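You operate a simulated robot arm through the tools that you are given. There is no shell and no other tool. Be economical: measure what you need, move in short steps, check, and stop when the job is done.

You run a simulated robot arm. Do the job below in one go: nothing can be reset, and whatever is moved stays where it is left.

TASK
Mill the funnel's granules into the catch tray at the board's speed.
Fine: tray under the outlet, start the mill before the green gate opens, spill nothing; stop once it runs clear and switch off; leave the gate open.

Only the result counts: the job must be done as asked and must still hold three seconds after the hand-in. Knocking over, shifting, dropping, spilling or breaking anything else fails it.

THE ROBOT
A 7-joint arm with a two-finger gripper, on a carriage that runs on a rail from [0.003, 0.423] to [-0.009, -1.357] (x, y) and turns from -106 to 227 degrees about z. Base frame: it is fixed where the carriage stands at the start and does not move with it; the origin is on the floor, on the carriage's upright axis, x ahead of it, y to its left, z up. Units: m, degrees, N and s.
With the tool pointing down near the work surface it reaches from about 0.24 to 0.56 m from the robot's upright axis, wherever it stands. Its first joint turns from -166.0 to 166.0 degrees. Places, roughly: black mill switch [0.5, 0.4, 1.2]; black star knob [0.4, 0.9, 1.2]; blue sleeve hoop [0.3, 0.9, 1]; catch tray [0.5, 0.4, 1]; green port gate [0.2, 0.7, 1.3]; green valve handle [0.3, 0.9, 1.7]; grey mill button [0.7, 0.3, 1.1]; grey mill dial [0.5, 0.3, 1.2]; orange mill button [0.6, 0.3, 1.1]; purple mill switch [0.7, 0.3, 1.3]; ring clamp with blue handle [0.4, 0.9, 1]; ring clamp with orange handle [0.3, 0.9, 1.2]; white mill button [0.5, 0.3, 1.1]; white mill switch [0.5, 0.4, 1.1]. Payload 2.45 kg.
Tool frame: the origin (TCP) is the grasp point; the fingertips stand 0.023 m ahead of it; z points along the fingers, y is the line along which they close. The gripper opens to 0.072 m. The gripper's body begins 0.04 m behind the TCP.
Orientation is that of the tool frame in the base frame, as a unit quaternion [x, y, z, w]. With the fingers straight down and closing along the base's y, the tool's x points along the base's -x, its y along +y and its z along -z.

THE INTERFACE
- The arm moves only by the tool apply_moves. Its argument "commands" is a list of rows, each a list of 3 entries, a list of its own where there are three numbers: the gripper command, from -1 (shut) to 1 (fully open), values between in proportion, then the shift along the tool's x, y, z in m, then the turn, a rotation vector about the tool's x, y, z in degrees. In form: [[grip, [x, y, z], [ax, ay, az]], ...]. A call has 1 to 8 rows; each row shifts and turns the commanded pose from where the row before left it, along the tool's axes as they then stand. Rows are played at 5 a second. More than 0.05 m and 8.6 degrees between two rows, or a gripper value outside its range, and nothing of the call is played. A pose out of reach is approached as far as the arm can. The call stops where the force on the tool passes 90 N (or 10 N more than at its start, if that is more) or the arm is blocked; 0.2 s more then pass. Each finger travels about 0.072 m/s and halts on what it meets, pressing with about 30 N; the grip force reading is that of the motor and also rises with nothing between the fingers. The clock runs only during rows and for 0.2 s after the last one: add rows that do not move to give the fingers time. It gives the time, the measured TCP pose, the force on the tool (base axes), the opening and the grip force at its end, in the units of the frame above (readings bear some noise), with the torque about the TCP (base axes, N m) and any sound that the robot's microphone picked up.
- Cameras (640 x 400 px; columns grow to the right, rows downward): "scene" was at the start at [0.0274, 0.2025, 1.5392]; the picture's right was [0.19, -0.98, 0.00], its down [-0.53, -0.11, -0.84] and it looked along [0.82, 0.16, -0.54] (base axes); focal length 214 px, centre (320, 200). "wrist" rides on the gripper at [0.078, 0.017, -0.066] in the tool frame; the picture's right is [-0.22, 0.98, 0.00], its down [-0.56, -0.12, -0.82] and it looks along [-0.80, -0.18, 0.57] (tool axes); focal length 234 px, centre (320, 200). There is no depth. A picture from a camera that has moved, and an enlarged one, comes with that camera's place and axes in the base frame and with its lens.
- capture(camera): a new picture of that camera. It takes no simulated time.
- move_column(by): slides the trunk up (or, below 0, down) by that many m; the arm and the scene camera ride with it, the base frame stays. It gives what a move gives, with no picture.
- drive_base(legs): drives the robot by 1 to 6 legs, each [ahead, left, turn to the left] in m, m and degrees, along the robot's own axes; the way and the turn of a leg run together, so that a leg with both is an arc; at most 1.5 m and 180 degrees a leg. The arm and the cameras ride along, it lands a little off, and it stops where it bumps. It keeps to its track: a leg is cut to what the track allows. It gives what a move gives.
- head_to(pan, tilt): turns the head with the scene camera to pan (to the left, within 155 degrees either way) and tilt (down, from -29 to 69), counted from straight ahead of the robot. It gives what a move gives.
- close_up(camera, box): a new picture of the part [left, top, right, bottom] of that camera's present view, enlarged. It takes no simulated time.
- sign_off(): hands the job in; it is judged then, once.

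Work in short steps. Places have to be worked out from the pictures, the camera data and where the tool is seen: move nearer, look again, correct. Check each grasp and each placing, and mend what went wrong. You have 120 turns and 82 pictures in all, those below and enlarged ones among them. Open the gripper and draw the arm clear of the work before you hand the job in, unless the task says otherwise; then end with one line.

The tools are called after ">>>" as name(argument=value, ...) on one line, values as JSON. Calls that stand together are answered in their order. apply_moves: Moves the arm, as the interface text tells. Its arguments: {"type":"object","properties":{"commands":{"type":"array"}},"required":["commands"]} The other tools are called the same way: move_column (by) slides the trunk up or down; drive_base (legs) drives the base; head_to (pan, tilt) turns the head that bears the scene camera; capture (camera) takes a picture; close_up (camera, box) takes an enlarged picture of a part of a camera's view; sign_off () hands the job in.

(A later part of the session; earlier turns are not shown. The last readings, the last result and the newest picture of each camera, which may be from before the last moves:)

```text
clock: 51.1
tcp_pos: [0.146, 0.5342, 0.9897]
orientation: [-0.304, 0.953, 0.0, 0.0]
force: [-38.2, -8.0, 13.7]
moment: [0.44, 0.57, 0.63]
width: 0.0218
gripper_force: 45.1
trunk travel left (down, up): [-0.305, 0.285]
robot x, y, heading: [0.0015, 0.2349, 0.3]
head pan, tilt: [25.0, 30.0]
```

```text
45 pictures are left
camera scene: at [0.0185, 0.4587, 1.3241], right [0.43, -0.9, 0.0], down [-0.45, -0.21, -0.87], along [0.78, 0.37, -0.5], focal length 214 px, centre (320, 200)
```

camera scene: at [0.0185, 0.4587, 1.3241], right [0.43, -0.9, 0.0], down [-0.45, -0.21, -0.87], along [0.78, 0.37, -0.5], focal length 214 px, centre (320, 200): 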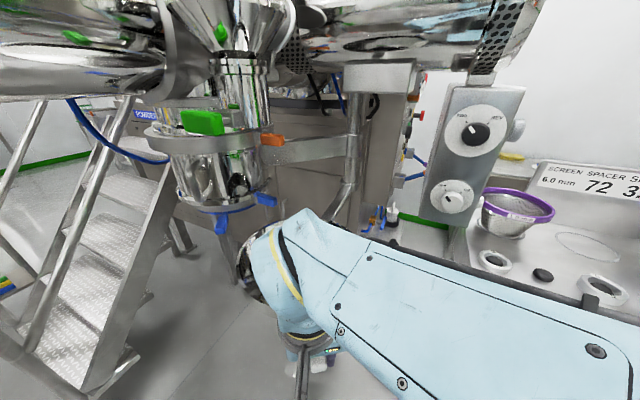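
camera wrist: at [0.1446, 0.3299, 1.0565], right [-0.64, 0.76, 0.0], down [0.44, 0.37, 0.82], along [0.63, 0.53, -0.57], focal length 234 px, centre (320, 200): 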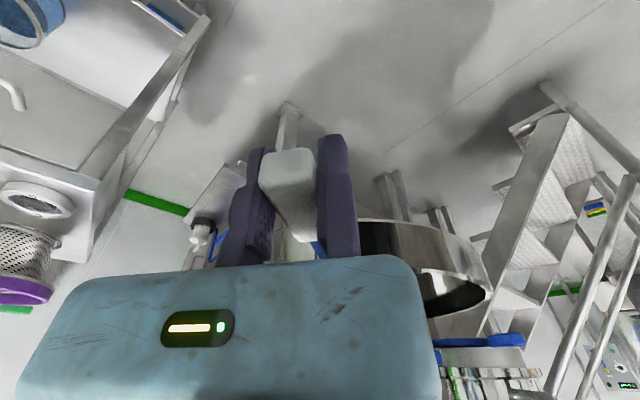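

Going on from above would bring the wrist into the gate handle near (0.2, 0.7, 1.28). I release here, lift and draw back; the rest I'll do by pushing the tray wall with a horizontal tool.

>>> apply_moves(commands=[[1, [-0.003, 0, 0], [0, 0, 0]], [1, [0, 0, 0], [0, 0, 0]], [1, [0, 0, 0], [0, 0, 0]], [1, [0, 0, 0], [0, 0, 0]], [1, [0, 0, -0.045], [0, 0, 0]], [1, [0, 0, -0.045], [0, 0, 0]]])

>>> apply_moves(commands=[[-1, [0.0183, -0.0444, 0], [0, 0, 0]], [-1, [0.0183, -0.0444, 0], [0, 0, 0]], [-1, [0.0183, -0.0444, 0], [0, 0, 0]], [-1, [0.0183, -0.0444, 0], [0, 0, 0]], [-1, [0.0183, -0.0444, 0], [0, 0, 0]]])

>>> drive_base(legs=[[0, -0.2, 0]])

>>> apply_moves(commands=[[-1, [0, 0, 0], [0, 0, -8]], [-1, [0, 0, 0], [0, 0, -8]], [-1, [0, 0, 0], [0, 0, -8]], [-1, [0, 0, 0], [0, 0, -8]], [-1, [0, 0, 0], [0, 0, -8]], [-1, [0, 0, 0], [0, -8.2, 0]], [-1, [0, 0, 0], [0, -8.2, 0]], [-1, [0, 0, 0], [0, -8.2, 0]]])

>>> apply_moves(commands=[[-1, [0, 0, 0], [0, -8.2, 0]], [-1, [0, 0, 0], [0, -8.2, 0]], [-1, [0, 0, 0], [0, -8.2, 0]], [-1, [0, 0, 0], [0, -8.2, 0]], [-1, [0, 0, 0], [0, -8.2, 0]], [-1, [0, 0, 0], [0, -8.2, 0]], [-1, [0, 0, 0], [0, -8.1, 0]], [-1, [0, 0, 0], [0, -8.1, 0]]])

>>> capture(camera="scene")

```text
clock: 52.5
tcp_pos: [0.1514, 0.5357, 1.0789]
orientation: [-0.303, 0.953, -0.002, -0.001]
force: [0.0, 0.6, -0.1]
moment: [-0.01, 0.01, -0.03]
width: 0.0719
gripper_force: 0.0
trunk travel left (down, up): [-0.305, 0.285]
robot x, y, heading: [0.001, 0.2326, 0.4]
head pan, tilt: [25.0, 30.0]
```

```text
clock: 53.8
tcp_pos: [0.2039, 0.3032, 1.0802]
orientation: [-0.303, 0.953, -0.001, 0.0]
force: [0.3, 1.2, 0.0]
moment: [0.01, 0.03, 0.01]
width: 0.0
gripper_force: 28.5
trunk travel left (down, up): [-0.305, 0.285]
robot x, y, heading: [0.0021, 0.2374, 0.4]
head pan, tilt: [25.0, 30.0]
```

```text
clock: 55.4
tcp_pos: [0.2035, 0.1034, 1.0797]
orientation: [-0.301, 0.953, -0.002, 0.0]
force: [-0.8, 0.6, 0.3]
moment: [0.01, 0.01, 0.05]
width: 0.0002
gripper_force: 28.2
trunk travel left (down, up): [-0.305, 0.285]
robot x, y, heading: [0.0006, 0.0407, -0.1]
head pan, tilt: [25.0, 30.0]
```

```text
clock: 57.2
tcp_pos: [0.2128, 0.1111, 1.0731]
orientation: [-0.595, 0.78, 0.13, 0.146]
force: [-0.1, 0.5, -0.2]
moment: [0.0, -0.03, 0.0]
width: 0.0
gripper_force: 28.6
trunk travel left (down, up): [-0.305, 0.285]
robot x, y, heading: [0.0008, 0.0395, -0.1]
head pan, tilt: [25.0, 30.0]
```

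```text
clock: 58.0
tcp_pos: [0.2276, 0.1288, 1.0536]
orientation: [-0.562, 0.75, 0.239, 0.255]
force: [-1.1, 1.3, 0.0]
moment: [-0.01, 0.01, 0.04]
width: 0.0
gripper_force: 28.0
trunk travel left (down, up): [-0.305, 0.285]
robot x, y, heading: [0.0016, 0.0378, 0.2]
head pan, tilt: [25.0, 30.0]
stopped in row 4: the arm was blocked; the commanded pose is now the measured one
```

```text
44 pictures are left
camera scene: at [0.0218, 0.2612, 1.3216], right [0.42, -0.91, 0.0], down [-0.45, -0.21, -0.87], along [0.78, 0.37, -0.5], focal length 214 px, centre (320, 200)
```

scene: 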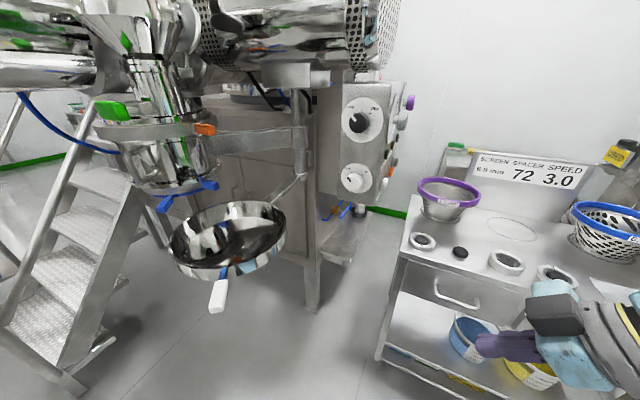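

The wrist hit its limit so close in; I extend outward first, then finish pitching.

>>> apply_moves(commands=[[-1, [-0.0368, -0.0021, 0.0314], [0, 0, 0]], [-1, [-0.0368, -0.0021, 0.0314], [0, 0, 0]], [-1, [-0.0368, -0.0021, 0.0314], [0, 0, 0]], [-1, [-0.0368, -0.0021, 0.0314], [0, 0, 0]], [-1, [-0.0368, -0.0021, 0.0314], [0, 0, 0]]])

>>> apply_moves(commands=[[-1, [0, 0, 0], [0, -8.2, 0]], [-1, [0, 0, 0], [0, -8.2, 0]], [-1, [0, 0, 0], [0, -8.2, 0]], [-1, [0, 0, 0], [0, -8.2, 0]]])

```text
clock: 59.2
tcp_pos: [0.2982, 0.3599, 1.0574]
orientation: [-0.562, 0.75, 0.24, 0.255]
force: [-0.6, -0.8, 0.8]
moment: [0.02, -0.03, -0.02]
width: 0.0
gripper_force: 28.1
trunk travel left (down, up): [-0.305, 0.285]
robot x, y, heading: [-0.0003, 0.0367, 0.1]
head pan, tilt: [25.0, 30.0]
```

```text
clock: 60.2
tcp_pos: [0.2996, 0.3595, 1.0563]
orientation: [-0.471, 0.648, 0.388, 0.457]
force: [-0.4, -0.3, 0.6]
moment: [-0.02, 0.01, -0.03]
width: 0.0
gripper_force: 28.7
trunk travel left (down, up): [-0.305, 0.285]
robot x, y, heading: [0.003, 0.0358, -0.0]
head pan, tilt: [25.0, 30.0]
```

>>> apply_moves(commands=[[-1, [0, 0, 0], [0, -8.2, 0]], [-1, [0, 0, 0], [0, -4, 0]]])

>>> move_column(by=-0.057)

>>> capture(camera="scene")

>>> capture(camera="wrist")

```text
clock: 60.8
tcp_pos: [0.2987, 0.3595, 1.0556]
orientation: [-0.428, 0.594, 0.437, 0.522]
force: [0.3, -0.1, -0.8]
moment: [0.0, 0.01, -0.02]
width: 0.0001
gripper_force: 28.3
trunk travel left (down, up): [-0.305, 0.285]
robot x, y, heading: [-0.0013, 0.0382, 0.4]
head pan, tilt: [25.0, 30.0]
```

```text
clock: 61.8
tcp_pos: [0.2984, 0.3605, 0.9999]
orientation: [-0.428, 0.594, 0.437, 0.522]
force: [-0.6, -0.5, 0.0]
moment: [-0.02, -0.02, -0.01]
width: 0.0
gripper_force: 28.0
trunk travel left (down, up): [-0.248, 0.342]
robot x, y, heading: [0.0013, 0.0361, -0.0]
head pan, tilt: [25.0, 30.0]
```

```text
43 pictures are left
camera scene: at [0.0216, 0.2607, 1.2668], right [0.42, -0.91, 0.0], down [-0.45, -0.21, -0.87], along [0.78, 0.37, -0.5], focal length 214 px, centre (320, 200)
```

scene: 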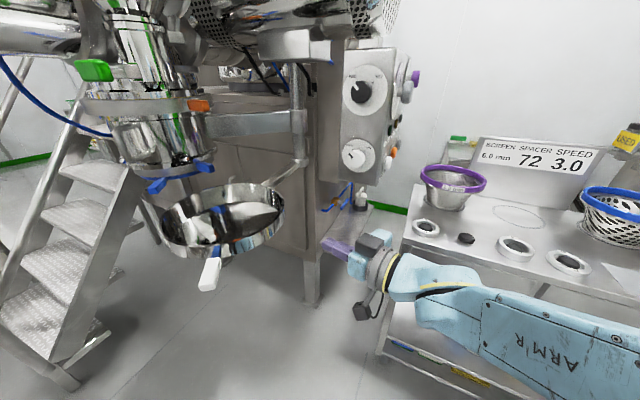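

```text
42 pictures are left
camera wrist: at [0.2588, 0.2973, 0.9293], right [-0.92, 0.26, 0.29], down [-0.03, -0.79, 0.61], along [0.38, 0.55, 0.74], focal length 234 px, centre (320, 200)
```

wrist: 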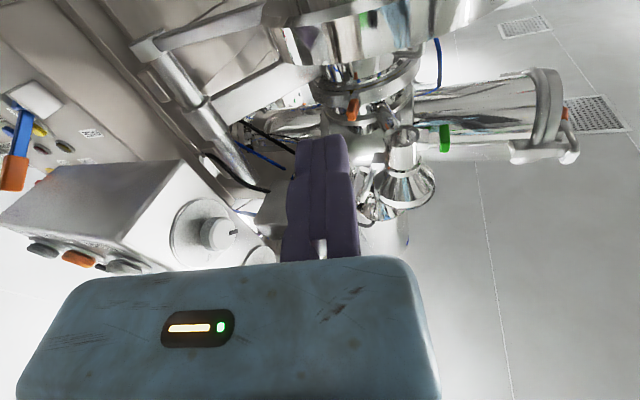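

The fingertips project right. The blue clamp handles hang at about (0.29, 0.81) and (0.42, 0.83), z≈1.03, so I pitch the tool slightly up, lower it a bit, and place it behind the tray wall to push at heading ~75°.

>>> apply_moves(commands=[[-1, [0.01, 0, 0], [0, -8, 0]], [-1, [0.005, 0.045, 0], [0, -4, 0]], [-1, [0, 0.02, 0.02], [0, 0, 0]]])

>>> capture(camera="scene")

```text
clock: 62.5
tcp_pos: [0.24, 0.3963, 0.9909]
orientation: [-0.379, 0.537, 0.479, 0.582]
force: [0.7, -0.5, 0.1]
moment: [0.0, 0.01, 0.0]
width: 0.0002
gripper_force: 28.2
trunk travel left (down, up): [-0.248, 0.342]
robot x, y, heading: [0.0002, 0.0347, 0.0]
head pan, tilt: [25.0, 30.0]
```

```text
41 pictures are left
camera scene: at [0.0219, 0.2605, 1.2668], right [0.42, -0.91, 0.0], down [-0.45, -0.21, -0.87], along [0.78, 0.37, -0.5], focal length 214 px, centre (320, 200)
```

scene: 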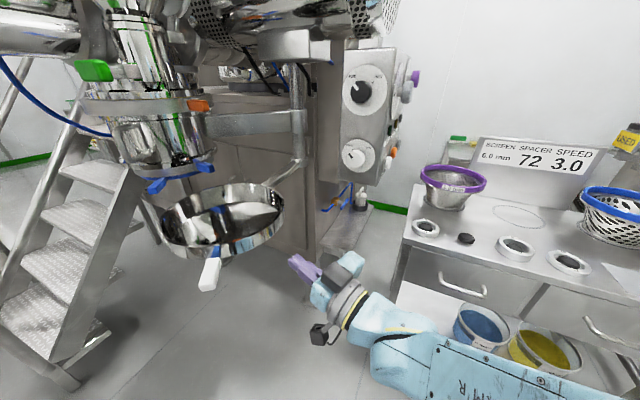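

I advance to touch the wall.

>>> apply_moves(commands=[[-1, [0.004, 0, 0.03], [0, 0, 0]], [-1, [0.003, 0, 0.025], [0, 0, 0]], [-1, [0.003, 0, 0.02], [0, 0, 0]], [-1, [0.001, 0, 0.015], [0, 0, 0]]])

>>> capture(camera="scene")

```text
clock: 63.5
tcp_pos: [0.2448, 0.4913, 0.9883]
orientation: [-0.394, 0.533, 0.487, 0.569]
force: [11.1, -1.2, -3.5]
moment: [0.16, -0.1, 0.62]
width: 0.0
gripper_force: 28.1
trunk travel left (down, up): [-0.248, 0.342]
robot x, y, heading: [0.0001, 0.0367, 0.4]
head pan, tilt: [25.0, 30.0]
```

```text
40 pictures are left
camera scene: at [0.0231, 0.2618, 1.2667], right [0.43, -0.9, 0.0], down [-0.45, -0.21, -0.87], along [0.78, 0.37, -0.5], focal length 214 px, centre (320, 200)
```

scene: 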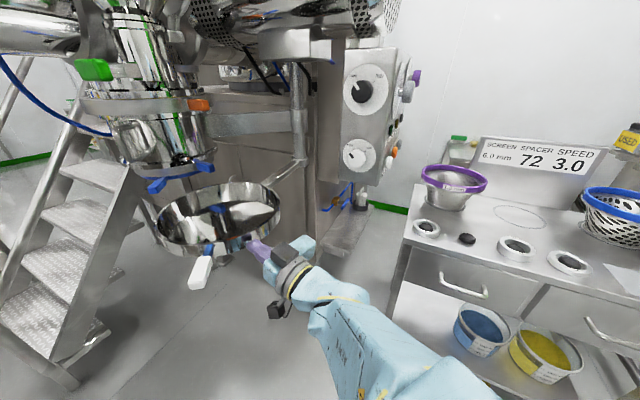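

Contact: the tray has started to move. I push on by driving the base left in small steps.

>>> drive_base(legs=[[0, 0.06, 0]])

>>> apply_moves(commands=[[-1, [0, -0.01, 0], [0, 0, 0]]])

>>> drive_base(legs=[[0, 0.06, 0]])

>>> capture(camera="scene")

```text
clock: 64.5
tcp_pos: [0.2636, 0.5398, 0.993]
orientation: [-0.381, 0.537, 0.478, 0.582]
force: [0.2, -1.5, 0.3]
moment: [0.05, 0.01, 0.0]
width: 0.0
gripper_force: 28.5
trunk travel left (down, up): [-0.248, 0.342]
robot x, y, heading: [0.0011, 0.0936, 0.1]
head pan, tilt: [25.0, 30.0]
```

```text
clock: 64.9
tcp_pos: [0.2753, 0.5354, 0.9968]
orientation: [-0.373, 0.535, 0.487, 0.581]
force: [-0.5, -0.1, 0.9]
moment: [0.02, 0.0, -0.02]
width: 0.0
gripper_force: 27.9
trunk travel left (down, up): [-0.248, 0.342]
robot x, y, heading: [-0.0009, 0.0989, 0.2]
head pan, tilt: [25.0, 30.0]
```

```text
clock: 65.9
tcp_pos: [0.2781, 0.5947, 0.9962]
orientation: [-0.372, 0.538, 0.484, 0.581]
force: [-0.4, -0.4, 1.2]
moment: [-0.04, -0.03, 0.01]
width: 0.0
gripper_force: 28.6
trunk travel left (down, up): [-0.248, 0.342]
robot x, y, heading: [-0.0008, 0.1578, 0.3]
head pan, tilt: [25.0, 30.0]
```

```text
39 pictures are left
camera scene: at [0.0218, 0.381, 1.2668], right [0.44, -0.9, 0.0], down [-0.45, -0.22, -0.87], along [0.78, 0.38, -0.5], focal length 214 px, centre (320, 200)
```

scene: 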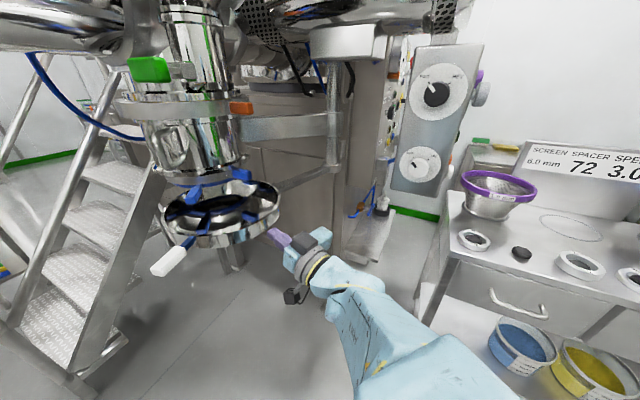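

The tray is now at about (0.30, 0.77) and drifts easily. I zoom to gauge tray versus outlet.

>>> close_up(camera="scene", box=[100, 100, 320, 290])

```text
2.11 times, centred on (210, 195) of scene
camera zoom: at [0.0218, 0.381, 1.2668], right [0.44, -0.9, 0.0], down [-0.45, -0.22, -0.87], along [0.78, 0.38, -0.5], focal length 452 px, centre (552, 210)
```

zoom: 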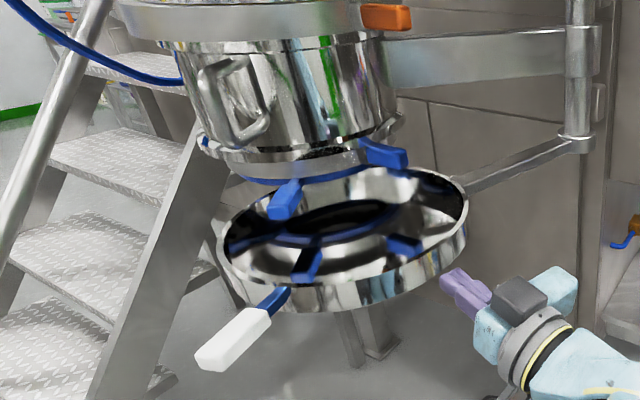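

About 24° remain; the final tray centre should be near (0.376, 0.915). I shift slightly +x and lower, then advance the base in smaller steps.

>>> apply_moves(commands=[[-1, [0.01, -0.03, 0], [0, 0, 0]]])

>>> drive_base(legs=[[0, 0.05, 0]])

>>> drive_base(legs=[[0, 0.04, 0]])

>>> close_up(camera="scene", box=[100, 100, 320, 290])

```text
clock: 66.5
tcp_pos: [0.3208, 0.5662, 1.0099]
orientation: [-0.325, 0.53, 0.526, 0.58]
force: [0.2, 1.1, -0.2]
moment: [-0.02, -0.03, -0.02]
width: 0.0
gripper_force: 28.2
trunk travel left (down, up): [-0.248, 0.342]
robot x, y, heading: [-0.0028, 0.1578, -0.1]
head pan, tilt: [25.0, 30.0]
stopped in row 1: the arm was blocked; the commanded pose is now the measured one
```

```text
clock: 67.4
tcp_pos: [0.3218, 0.6156, 1.0106]
orientation: [-0.324, 0.53, 0.527, 0.58]
force: [0.0, 0.1, 0.8]
moment: [-0.01, 0.02, 0.02]
width: 0.0
gripper_force: 28.4
trunk travel left (down, up): [-0.248, 0.342]
robot x, y, heading: [-0.0024, 0.204, -0.2]
head pan, tilt: [25.0, 30.0]
```

```text
clock: 68.3
tcp_pos: [0.3218, 0.6557, 1.0099]
orientation: [-0.325, 0.531, 0.526, 0.58]
force: [-0.6, -0.3, 2.3]
moment: [-0.01, 0.0, 0.04]
width: 0.0002
gripper_force: 28.8
trunk travel left (down, up): [-0.248, 0.342]
robot x, y, heading: [0.002, 0.2441, 0.3]
head pan, tilt: [25.0, 30.0]
```

```text
2.11 times, centred on (210, 195) of scene
camera zoom: at [0.0229, 0.4694, 1.2667], right [0.43, -0.9, 0.0], down [-0.45, -0.21, -0.87], along [0.78, 0.37, -0.5], focal length 452 px, centre (552, 210)
```

zoom: 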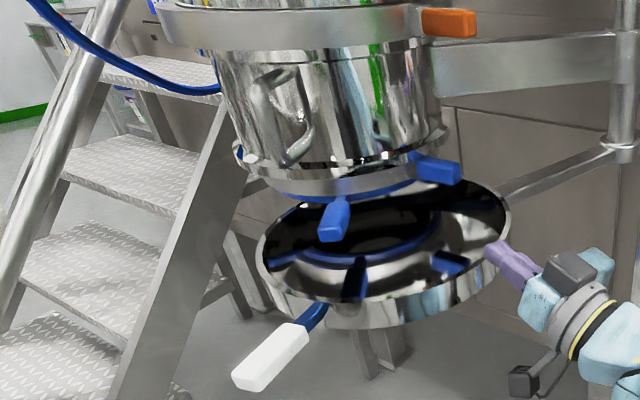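

The tip is touching near the rim; I lower 2 cm by trunk and push on.

>>> drive_base(legs=[[0, -0.02, 0]])

>>> move_column(by=-0.02)

>>> drive_base(legs=[[0, 0.06, 0]])

>>> close_up(camera="scene", box=[100, 100, 320, 290])

```text
clock: 69.1
tcp_pos: [0.3213, 0.6361, 1.0102]
orientation: [-0.324, 0.531, 0.526, 0.581]
force: [0.6, -0.4, 0.4]
moment: [-0.03, 0.01, -0.01]
width: 0.0
gripper_force: 28.0
trunk travel left (down, up): [-0.248, 0.342]
robot x, y, heading: [0.0003, 0.2263, 0.1]
head pan, tilt: [25.0, 30.0]
```

```text
clock: 69.8
tcp_pos: [0.3213, 0.6357, 0.9888]
orientation: [-0.324, 0.53, 0.526, 0.58]
force: [0.5, -0.5, -0.3]
moment: [0.01, -0.03, 0.02]
width: 0.0
gripper_force: 28.5
trunk travel left (down, up): [-0.228, 0.362]
robot x, y, heading: [0.0035, 0.2273, 0.1]
head pan, tilt: [25.0, 30.0]
```

```text
clock: 70.8
tcp_pos: [0.322, 0.6959, 0.9897]
orientation: [-0.324, 0.531, 0.526, 0.58]
force: [-0.7, 0.6, -0.9]
moment: [-0.01, 0.0, 0.03]
width: 0.0
gripper_force: 28.6
trunk travel left (down, up): [-0.228, 0.362]
robot x, y, heading: [-0.0002, 0.2858, 0.0]
head pan, tilt: [25.0, 30.0]
```

```text
2.11 times, centred on (210, 195) of scene
camera zoom: at [0.0229, 0.5093, 1.2468], right [0.43, -0.9, 0.0], down [-0.45, -0.21, -0.87], along [0.78, 0.37, -0.5], focal length 452 px, centre (552, 210)
```

zoom: 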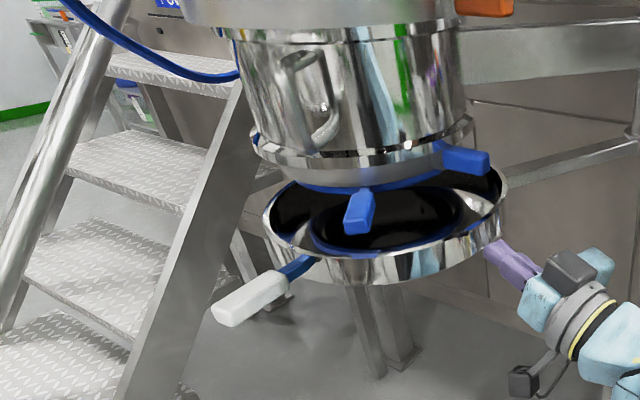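

~15° remain. I keep pushing, adding a slight right turn of the base to shift the tip in +x.

>>> drive_base(legs=[[0, 0.04, -2]])

>>> drive_base(legs=[[0, 0.04, -2]])

>>> close_up(camera="scene", box=[100, 100, 320, 290])

```text
clock: 71.6
tcp_pos: [0.3352, 0.7235, 0.9894]
orientation: [-0.315, 0.536, 0.516, 0.589]
force: [0.4, -0.2, 0.8]
moment: [0.02, 0.01, 0.0]
width: 0.0
gripper_force: 28.7
trunk travel left (down, up): [-0.228, 0.362]
robot x, y, heading: [0.0003, 0.3278, -1.5]
head pan, tilt: [25.0, 30.0]
```

```text
clock: 72.5
tcp_pos: [0.3496, 0.752, 0.9893]
orientation: [-0.305, 0.541, 0.506, 0.598]
force: [0.0, 0.4, -0.2]
moment: [0.02, 0.01, -0.01]
width: 0.0
gripper_force: 28.1
trunk travel left (down, up): [-0.228, 0.362]
robot x, y, heading: [0.0043, 0.3634, -3.8]
head pan, tilt: [25.0, 30.0]
```

```text
2.11 times, centred on (210, 195) of scene
camera zoom: at [0.0391, 0.587, 1.2468], right [0.36, -0.93, 0.0], down [-0.47, -0.18, -0.87], along [0.81, 0.31, -0.5], focal length 452 px, centre (552, 210)
```

zoom: 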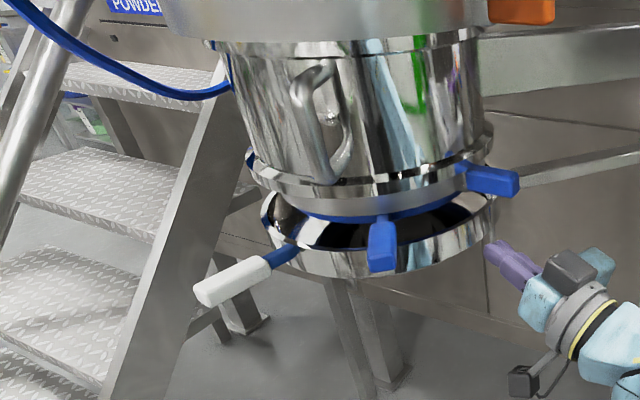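

Tray and outlet flange now line up in this view (tray ≈(0.37, 0.914)). I back the tool off and check the IN LINE lamp and the alignment from elsewhere.

>>> drive_base(legs=[[0, -0.15, 0]])

>>> head_to(pan=45, tilt=20)

>>> close_up(camera="scene", box=[220, 100, 440, 290])

>>> capture(camera="wrist")

```text
clock: 73.9
tcp_pos: [0.3496, 0.6042, 0.9901]
orientation: [-0.307, 0.541, 0.507, 0.597]
force: [0.7, -0.4, -0.3]
moment: [0.01, 0.0, 0.0]
width: 0.0002
gripper_force: 28.2
trunk travel left (down, up): [-0.228, 0.362]
robot x, y, heading: [0.0019, 0.2187, -3.5]
head pan, tilt: [25.0, 30.0]
```

```text
clock: 74.7
tcp_pos: [0.3478, 0.6028, 0.9906]
orientation: [-0.306, 0.541, 0.507, 0.597]
force: [-0.4, -0.3, -0.4]
moment: [-0.03, -0.02, -0.02]
width: 0.0001
gripper_force: 28.3
trunk travel left (down, up): [-0.228, 0.362]
robot x, y, heading: [0.0024, 0.2143, -3.9]
head pan, tilt: [45.0, 20.0]
```

```text
2.11 times, centred on (330, 195) of scene
camera zoom: at [0.0233, 0.4672, 1.2628], right [0.66, -0.75, 0.0], down [-0.26, -0.23, -0.94], along [0.71, 0.62, -0.34], focal length 452 px, centre (299, 210)
```

zoom: 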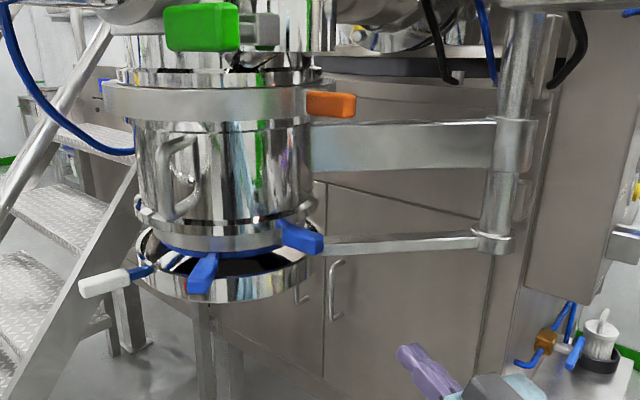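

```text
33 pictures are left
camera wrist: at [0.3022, 0.5711, 0.9051], right [-0.89, 0.23, 0.39], down [-0.1, -0.94, 0.33], along [0.44, 0.25, 0.86], focal length 234 px, centre (320, 200)
```

wrist: 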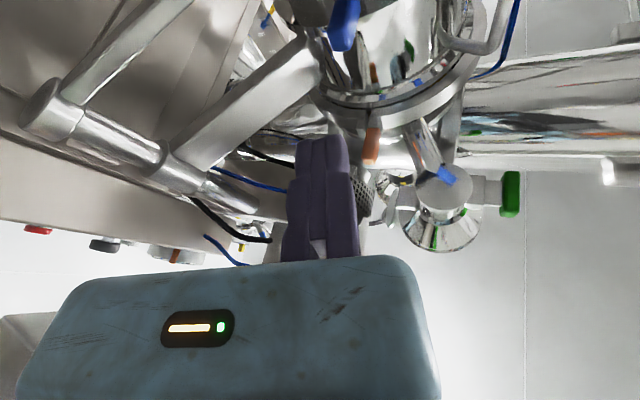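

Both views agree: tray is in line (the tray arm lies right under the mill's own beam). Now I go to the control panel: drive back right, raise, and look at lamps and dial.

>>> drive_base(legs=[[0, -0.35, 3.8]])

>>> move_column(by=0.25)

>>> head_to(pan=25, tilt=25)

>>> capture(camera="scene")

```text
clock: 77.1
tcp_pos: [0.321, 0.2712, 0.9907]
orientation: [-0.324, 0.531, 0.526, 0.581]
force: [-0.8, 0.1, -0.7]
moment: [-0.02, 0.0, 0.03]
width: 0.0001
gripper_force: 28.4
trunk travel left (down, up): [-0.228, 0.362]
robot x, y, heading: [-0.0041, -0.1348, 0.0]
head pan, tilt: [45.0, 20.0]
```

```text
clock: 79.7
tcp_pos: [0.3195, 0.2718, 1.2402]
orientation: [-0.323, 0.531, 0.526, 0.581]
force: [0.4, -0.5, -0.2]
moment: [-0.02, 0.01, 0.01]
width: 0.0001
gripper_force: 28.6
trunk travel left (down, up): [-0.478, 0.112]
robot x, y, heading: [0.0004, -0.1399, 0.1]
head pan, tilt: [45.0, 20.0]
```

```text
clock: 80.5
tcp_pos: [0.3203, 0.2696, 1.2389]
orientation: [-0.324, 0.531, 0.526, 0.581]
force: [0.5, 1.3, -0.4]
moment: [0.01, 0.03, -0.03]
width: 0.0
gripper_force: 28.5
trunk travel left (down, up): [-0.478, 0.112]
robot x, y, heading: [0.0011, -0.1364, 0.0]
head pan, tilt: [25.0, 25.0]
```

```text
32 pictures are left
camera scene: at [0.0225, 0.0868, 1.5048], right [0.42, -0.91, 0.0], down [-0.38, -0.18, -0.91], along [0.82, 0.38, -0.42], focal length 214 px, centre (320, 200)
```

scene: 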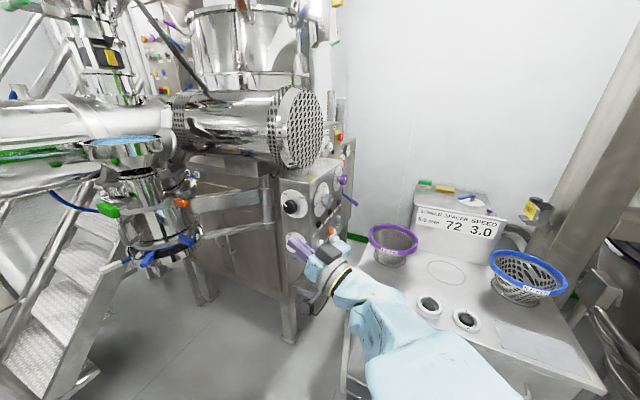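

I level the tool to point exactly along +y, then extend toward +x in front of the dial.

>>> apply_moves(commands=[[-1, [0, 0, -0.02], [-4.97, 4.83, -2.9]], [-1, [0, 0, -0.02], [-4.97, 4.83, -2.9]], [-1, [0, 0, -0.02], [-4.97, 4.83, -2.9]], [-1, [0, 0, -0.02], [0, 0, 0]]])

>>> apply_moves(commands=[[-1, [0, -0.04, 0], [0, 0, 0]], [-1, [0, -0.04, 0], [0, 0, 0]], [-1, [0, -0.04, 0], [0, 0, 0]]])

```text
clock: 81.5
tcp_pos: [0.309, 0.191, 1.2295]
orientation: [-0.5, 0.501, 0.5, 0.5]
force: [1.0, 0.0, 0.4]
moment: [-0.01, 0.04, -0.02]
width: 0.0
gripper_force: 28.5
trunk travel left (down, up): [-0.478, 0.112]
robot x, y, heading: [-0.0026, -0.1384, 0.0]
head pan, tilt: [25.0, 25.0]
```

```text
clock: 82.3
tcp_pos: [0.428, 0.1929, 1.2296]
orientation: [-0.498, 0.502, 0.498, 0.501]
force: [-0.8, -0.3, 0.0]
moment: [-0.04, -0.03, 0.0]
width: 0.0001
gripper_force: 28.3
trunk travel left (down, up): [-0.478, 0.112]
robot x, y, heading: [0.0009, -0.1372, -0.1]
head pan, tilt: [25.0, 25.0]
```

>>> apply_moves(commands=[[1, [0, -0.04, -0.02], [0, 0, 0]], [1, [0, -0.04, -0.02], [0, 0, 0]], [1, [0, -0.03, 0], [0, 0, 0]]])

>>> capture(camera="wrist")

>>> close_up(camera="scene", box=[260, 140, 400, 280])

```text
clock: 83.1
tcp_pos: [0.5367, 0.1538, 1.231]
orientation: [-0.499, 0.501, 0.5, 0.5]
force: [-1.2, -0.1, -1.0]
moment: [-0.02, -0.02, 0.03]
width: 0.072
gripper_force: 0.0
trunk travel left (down, up): [-0.478, 0.112]
robot x, y, heading: [0.0028, -0.1375, -0.2]
head pan, tilt: [25.0, 25.0]
```

```text
31 pictures are left
camera wrist: at [0.5186, 0.0891, 1.1542], right [-0.98, 0.0, 0.22], down [0.12, -0.82, 0.56], along [0.18, 0.57, 0.8], focal length 234 px, centre (320, 200)
```

wrist: 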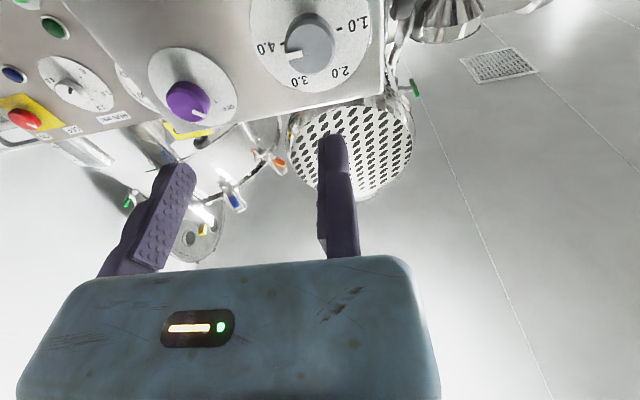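

```text
2.86 times, centred on (330, 210) of scene
camera zoom: at [0.0224, 0.0866, 1.5048], right [0.42, -0.91, 0.0], down [-0.38, -0.18, -0.91], along [0.82, 0.38, -0.42], focal length 613 px, centre (291, 171)
```

zoom: 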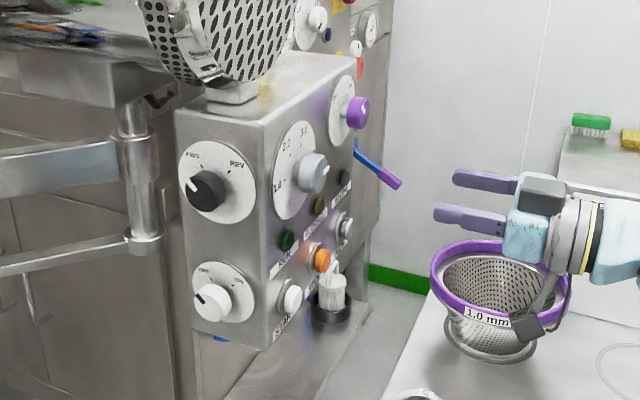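

The dial stands at 4.0, 3.0 is 60° counter-clockwise. Knob axis ≈(0.547, y, 1.233), about 4 cm across. I align the fixed finger just left of it and approach by the base.

>>> close_up(camera="wrist", box=[130, 30, 260, 140])

>>> apply_moves(commands=[[1, [-0.002, 0.015, 0], [0, 0, 0]]])

>>> drive_base(legs=[[0, 0.09, 0]])

>>> capture(camera="wrist")

```text
3.64 times, centred on (195, 85) of wrist
camera zoom: at [0.5186, 0.0891, 1.1542], right [-0.98, 0.0, 0.22], down [0.12, -0.82, 0.56], along [0.18, 0.57, 0.8], focal length 852 px, centre (774, 618)
```

zoom: 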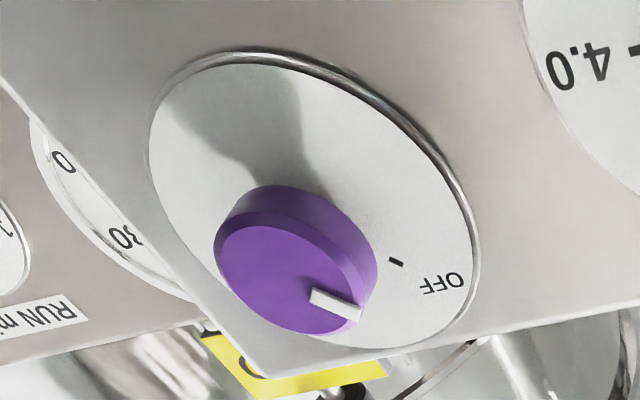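

```text
clock: 83.5
tcp_pos: [0.5223, 0.1549, 1.2333]
orientation: [-0.499, 0.501, 0.499, 0.5]
force: [0.3, 0.4, -0.3]
moment: [0.0, 0.0, 0.06]
width: 0.0719
gripper_force: 0.1
trunk travel left (down, up): [-0.478, 0.112]
robot x, y, heading: [-0.0013, -0.1386, 0.1]
head pan, tilt: [25.0, 25.0]
```

```text
clock: 84.6
tcp_pos: [0.5222, 0.2435, 1.2333]
orientation: [-0.499, 0.501, 0.5, 0.5]
force: [-0.1, -0.7, -0.2]
moment: [0.0, -0.01, 0.01]
width: 0.072
gripper_force: 0.2
trunk travel left (down, up): [-0.478, 0.112]
robot x, y, heading: [0.0004, -0.0478, 0.2]
head pan, tilt: [25.0, 25.0]
```

```text
28 pictures are left
camera wrist: at [0.5044, 0.1785, 1.1564], right [-0.98, 0.0, 0.22], down [0.12, -0.82, 0.56], along [0.18, 0.57, 0.8], focal length 234 px, centre (320, 200)
```

wrist: 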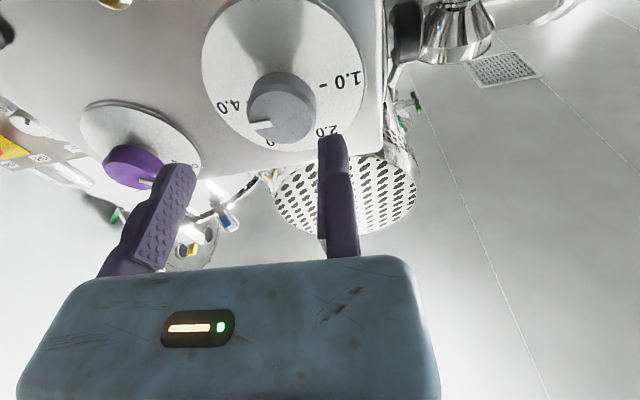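

Aligned; purple is OFF. I advance 5 cm and close on the dial knob.

>>> apply_moves(commands=[[1, [0, 0, 0.02], [0, 0, 0]], [1, [0, 0, 0.02], [0, 0, 0]], [1, [0, 0, 0.008], [0, 0, 0]]])

>>> apply_moves(commands=[[-1, [0, 0, 0], [0, 0, 0]], [-1, [0, 0, 0], [0, 0, 0]], [-1, [0, 0, 0], [0, 0, 0]], [-1, [0, 0, 0], [0, 0, 0]]])

>>> capture(camera="wrist")

```text
clock: 85.4
tcp_pos: [0.5231, 0.2912, 1.2327]
orientation: [-0.499, 0.501, 0.499, 0.5]
force: [0.4, 0.1, 0.0]
moment: [0.03, 0.03, 0.01]
width: 0.0721
gripper_force: 0.0
trunk travel left (down, up): [-0.478, 0.112]
robot x, y, heading: [0.0019, -0.047, 0.3]
head pan, tilt: [25.0, 25.0]
```

```text
clock: 86.4
tcp_pos: [0.5263, 0.2915, 1.2323]
orientation: [-0.497, 0.502, 0.499, 0.502]
force: [24.1, 8.6, 10.1]
moment: [0.05, -0.18, -0.43]
width: 0.0419
gripper_force: 45.0
trunk travel left (down, up): [-0.478, 0.112]
robot x, y, heading: [-0.001, -0.0465, 0.2]
head pan, tilt: [25.0, 25.0]
```

```text
27 pictures are left
camera wrist: at [0.5077, 0.2262, 1.1553], right [-0.98, 0.01, 0.22], down [0.12, -0.82, 0.56], along [0.18, 0.57, 0.8], focal length 234 px, centre (320, 200)
```

wrist: 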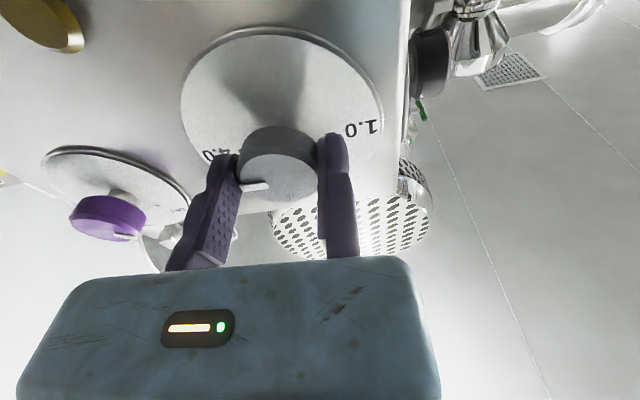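

Gripped (4.2 cm). I turn 60° counter-clockwise about the knob axis in 7.5° rows.

>>> apply_moves(commands=[[-1, [0.00274, -0.0002, 0], [0, 0, -7.5]], [-1, [0.00274, -0.0002, 0], [0, 0, -7.5]], [-1, [0.00274, -0.0002, 0], [0, 0, -7.5]], [-1, [0.00274, -0.0002, 0], [0, 0, -7.5]]])

>>> apply_moves(commands=[[-1, [0.00274, -0.0002, 0], [0, 0, -7.5]], [-1, [0.00274, -0.0002, 0], [0, 0, -7.5]], [-1, [0.00274, -0.0002, 0], [0, 0, -7.5]], [-1, [0.00274, -0.0002, 0], [0, 0, -7.5]]])

>>> capture(camera="wrist")

```text
clock: 87.4
tcp_pos: [0.5307, 0.2903, 1.2237]
orientation: [-0.61, 0.355, 0.352, 0.614]
force: [39.8, 11.5, 22.5]
moment: [0.12, 0.09, -0.23]
width: 0.0419
gripper_force: 44.9
trunk travel left (down, up): [-0.478, 0.112]
robot x, y, heading: [-0.0013, -0.0491, -0.3]
head pan, tilt: [25.0, 25.0]
```

```text
clock: 88.4
tcp_pos: [0.5357, 0.2874, 1.2179]
orientation: [-0.679, 0.186, 0.181, 0.686]
force: [28.9, -8.7, 29.6]
moment: [0.94, 0.2, -0.21]
width: 0.0413
gripper_force: 45.1
trunk travel left (down, up): [-0.478, 0.112]
robot x, y, heading: [-0.0019, -0.0463, 0.2]
head pan, tilt: [25.0, 25.0]
```

```text
26 pictures are left
camera wrist: at [0.5939, 0.2227, 1.1648], right [-0.68, 0.01, -0.74], down [-0.43, -0.82, 0.38], along [-0.6, 0.58, 0.56], focal length 234 px, centre (320, 200)
```

wrist: 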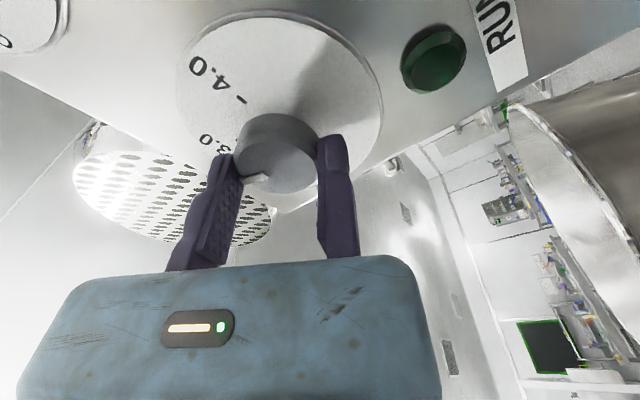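

Turned; I release, draw back and look at the pointer and labels.

>>> apply_moves(commands=[[1, [0, 0, 0], [0, 0, 0]], [1, [0, 0, 0], [0, 0, 0]], [1, [0, 0, 0], [0, 0, 0]], [1, [0, 0, 0], [0, 0, 0]], [1, [0, 0, -0.04], [0, 0, 0]], [1, [0, 0, -0.04], [0, 0, 0]], [1, [0, 0, -0.04], [0, 0, 0]]])

>>> close_up(camera="scene", box=[230, 120, 370, 270])

>>> close_up(camera="wrist", box=[100, 0, 420, 200])

```text
clock: 90.0
tcp_pos: [0.5315, 0.1717, 1.2156]
orientation: [-0.683, 0.185, 0.183, 0.683]
force: [0.0, -0.3, -0.4]
moment: [0.01, -0.02, 0.0]
width: 0.072
gripper_force: 0.2
trunk travel left (down, up): [-0.478, 0.112]
robot x, y, heading: [0.0045, -0.0489, 0.1]
head pan, tilt: [25.0, 25.0]
```

```text
2.67 times, centred on (300, 195) of scene
camera zoom: at [0.023, 0.1762, 1.5048], right [0.42, -0.91, 0.0], down [-0.38, -0.18, -0.91], along [0.82, 0.38, -0.42], focal length 572 px, centre (373, 213)
```

zoom: 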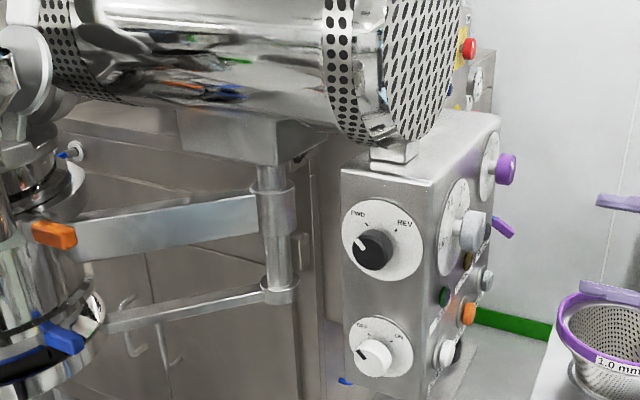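

```text
2.00 times, centred on (260, 100) of wrist
camera zoom: at [0.5892, 0.1063, 1.163], right [-0.68, 0.0, -0.73], down [-0.42, -0.82, 0.39], along [-0.6, 0.58, 0.56], focal length 468 px, centre (440, 400)
```

zoom: 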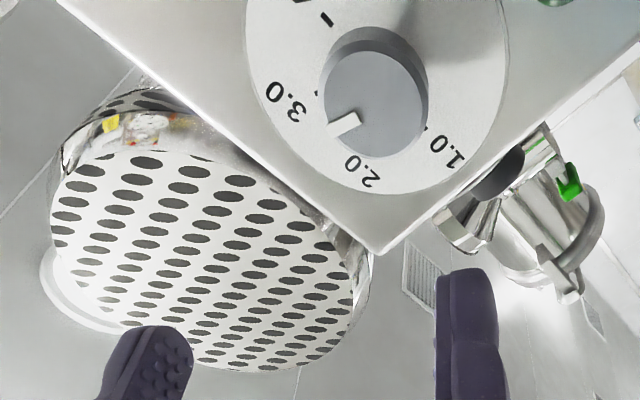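

The pointer seems near 3.0, maybe slightly past; I zoom in to measure.

>>> close_up(camera="wrist", box=[210, 0, 360, 110])

```text
3.64 times, centred on (285, 55) of wrist
camera zoom: at [0.5892, 0.1063, 1.163], right [-0.68, 0.0, -0.73], down [-0.42, -0.82, 0.39], along [-0.6, 0.58, 0.56], focal length 852 px, centre (447, 727)
```

zoom: 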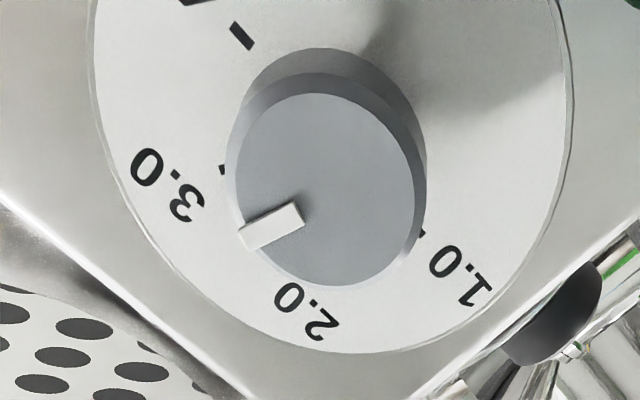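

Estimates scatter 60–69° (target 60°); I back the base away for a more frontal scene view.

>>> drive_base(legs=[[0, -0.35, 0]])

>>> head_to(pan=40, tilt=18)

>>> close_up(camera="scene", box=[260, 130, 400, 270])

```text
clock: 92.3
tcp_pos: [0.5289, -0.1718, 1.2156]
orientation: [-0.682, 0.185, 0.182, 0.683]
force: [-0.5, 0.6, 1.0]
moment: [-0.02, -0.01, 0.0]
width: 0.072
gripper_force: 0.1
trunk travel left (down, up): [-0.478, 0.112]
robot x, y, heading: [-0.0013, -0.3919, -0.1]
head pan, tilt: [25.0, 25.0]
```

```text
clock: 93.1
tcp_pos: [0.529, -0.173, 1.2158]
orientation: [-0.683, 0.185, 0.183, 0.683]
force: [0.7, 1.0, -0.2]
moment: [-0.03, 0.0, 0.02]
width: 0.0723
gripper_force: 0.1
trunk travel left (down, up): [-0.478, 0.112]
robot x, y, heading: [-0.0008, -0.395, -0.0]
head pan, tilt: [40.0, 18.0]
```

```text
2.86 times, centred on (330, 200) of scene
camera zoom: at [0.0086, -0.1475, 1.5161], right [0.64, -0.77, 0.0], down [-0.24, -0.2, -0.95], along [0.73, 0.61, -0.31], focal length 613 px, centre (291, 200)
```

zoom: 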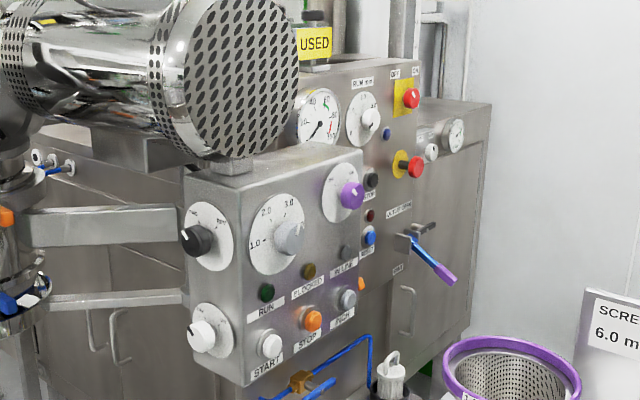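

>>> close_up(camera="scene", box=[305, 165, 350, 200])

```text
11.43 times, centred on (328, 182) of scene
camera zoom: at [0.0086, -0.1475, 1.5161], right [0.64, -0.77, 0.0], down [-0.24, -0.2, -0.95], along [0.73, 0.61, -0.31], focal length 2451 px, centre (234, 400)
```

zoom: 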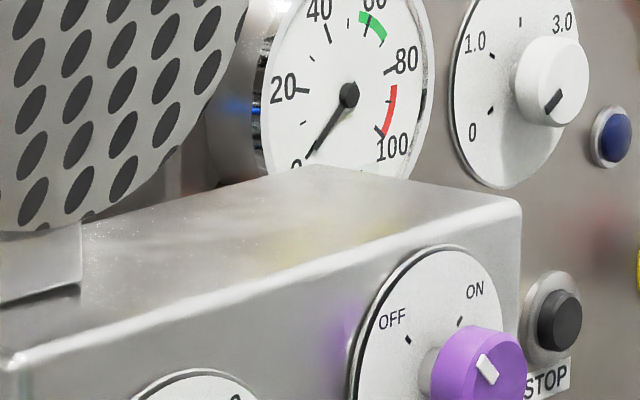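

>>> close_up(camera="scene", box=[295, 195, 340, 230])

```text
11.43 times, centred on (318, 212) of scene
camera zoom: at [0.0086, -0.1475, 1.5161], right [0.64, -0.77, 0.0], down [-0.24, -0.2, -0.95], along [0.73, 0.61, -0.31], focal length 2451 px, centre (349, 57)
```

zoom: 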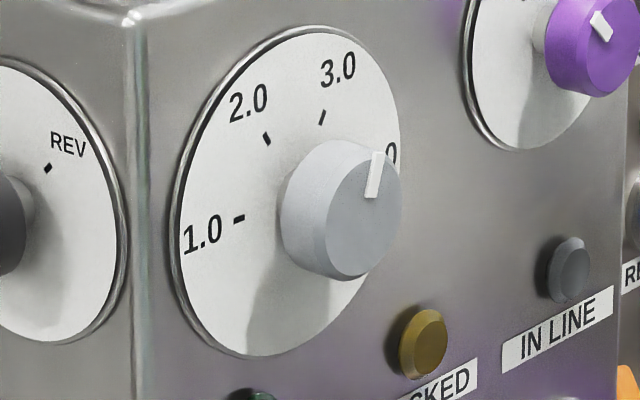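

Both views put the pointer about 70° from 4.0, i.e. ~10° past 3.0. I go back, regrip and turn 10° clockwise.

>>> drive_base(legs=[[0, 0.345, 0]])

>>> apply_moves(commands=[[1, [0.0046, 0.003, 0], [0, 0, 0]], [1, [0, 0, 0.03], [0, 0, 0]], [1, [0, 0, 0.03], [0, 0, 0]]])

>>> capture(camera="wrist")

```text
clock: 95.3
tcp_pos: [0.5321, 0.1678, 1.2165]
orientation: [0.683, -0.185, -0.182, -0.683]
force: [0.5, 0.6, 0.5]
moment: [0.04, -0.01, -0.01]
width: 0.072
gripper_force: 0.1
trunk travel left (down, up): [-0.478, 0.112]
robot x, y, heading: [-0.0003, -0.0483, -0.0]
head pan, tilt: [40.0, 18.0]
```

```text
clock: 96.1
tcp_pos: [0.5352, 0.2281, 1.2105]
orientation: [-0.682, 0.186, 0.182, 0.684]
force: [1.2, -0.2, 0.0]
moment: [-0.02, 0.0, -0.04]
width: 0.0719
gripper_force: 0.0
trunk travel left (down, up): [-0.478, 0.112]
robot x, y, heading: [0.0013, -0.0523, 0.1]
head pan, tilt: [40.0, 18.0]
```

```text
19 pictures are left
camera wrist: at [0.5929, 0.1625, 1.1584], right [-0.68, 0.0, -0.74], down [-0.43, -0.82, 0.39], along [-0.6, 0.58, 0.56], focal length 234 px, centre (320, 200)
```

wrist: 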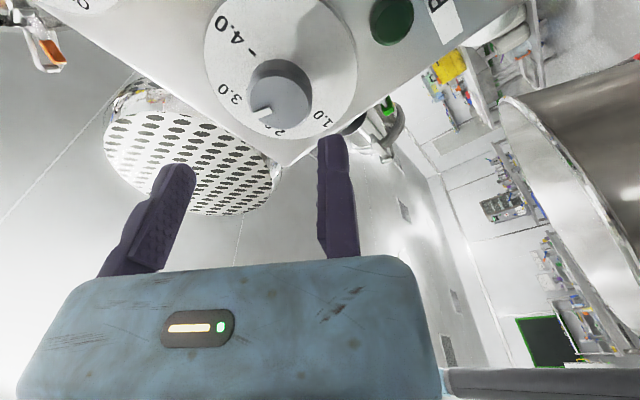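

>>> apply_moves(commands=[[1, [0, 0, 0.03], [0, 0, 0]], [1, [0, 0, 0.03], [0, 0, 0]], [-1, [0, 0, 0], [0, 0, 0]], [-1, [0, 0, 0], [0, 0, 0]], [-1, [0, 0, 0], [0, 0, 0]], [-1, [0, 0, 0], [0, 0, 0]]])

>>> apply_moves(commands=[[-1, [-0.0019, -0.0001, 0], [0, 0, 5.1]], [-1, [-0.0019, -0.0001, 0], [0, 0, 5.1]], [-1, [0, 0, 0], [0, 0, 0]]])

>>> apply_moves(commands=[[1, [0, 0, 0], [0, 0, 0]], [1, [0, 0, 0], [0, 0, 0]], [1, [0, 0, 0], [0, 0, 0]], [1, [0, 0, -0.04], [0, 0, 0]], [1, [0, 0, -0.04], [0, 0, 0]], [1, [0, 0, -0.04], [0, 0, 0]]])

>>> close_up(camera="wrist", box=[210, 0, 360, 110])

```text
clock: 97.5
tcp_pos: [0.536, 0.2863, 1.2135]
orientation: [-0.682, 0.185, 0.179, 0.685]
force: [16.3, 7.5, 26.0]
moment: [-0.04, 0.05, -0.46]
width: 0.0465
gripper_force: 29.4
trunk travel left (down, up): [-0.478, 0.112]
robot x, y, heading: [0.0011, -0.0494, -0.1]
head pan, tilt: [40.0, 18.0]
```

```text
clock: 98.3
tcp_pos: [0.5327, 0.2868, 1.2149]
orientation: [-0.662, 0.247, 0.241, 0.666]
force: [14.7, 5.0, 25.6]
moment: [0.36, -0.09, -0.08]
width: 0.0462
gripper_force: 29.7
trunk travel left (down, up): [-0.478, 0.112]
robot x, y, heading: [0.0023, -0.0503, -0.1]
head pan, tilt: [40.0, 18.0]
```

```text
clock: 99.7
tcp_pos: [0.5315, 0.1671, 1.2136]
orientation: [-0.663, 0.246, 0.241, 0.665]
force: [0.9, -0.2, 0.3]
moment: [-0.01, -0.03, 0.02]
width: 0.0721
gripper_force: 0.0
trunk travel left (down, up): [-0.478, 0.112]
robot x, y, heading: [0.0021, -0.0515, -0.3]
head pan, tilt: [40.0, 18.0]
```

```text
3.64 times, centred on (285, 55) of wrist
camera zoom: at [0.5786, 0.1008, 1.1515], right [-0.8, 0.0, -0.6], down [-0.35, -0.82, 0.46], along [-0.49, 0.58, 0.65], focal length 852 px, centre (447, 727)
```

zoom: 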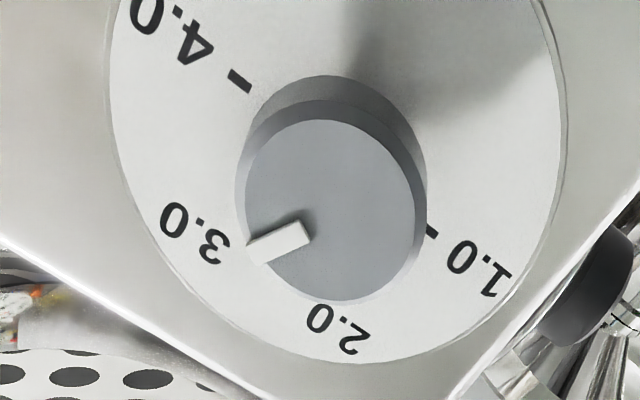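

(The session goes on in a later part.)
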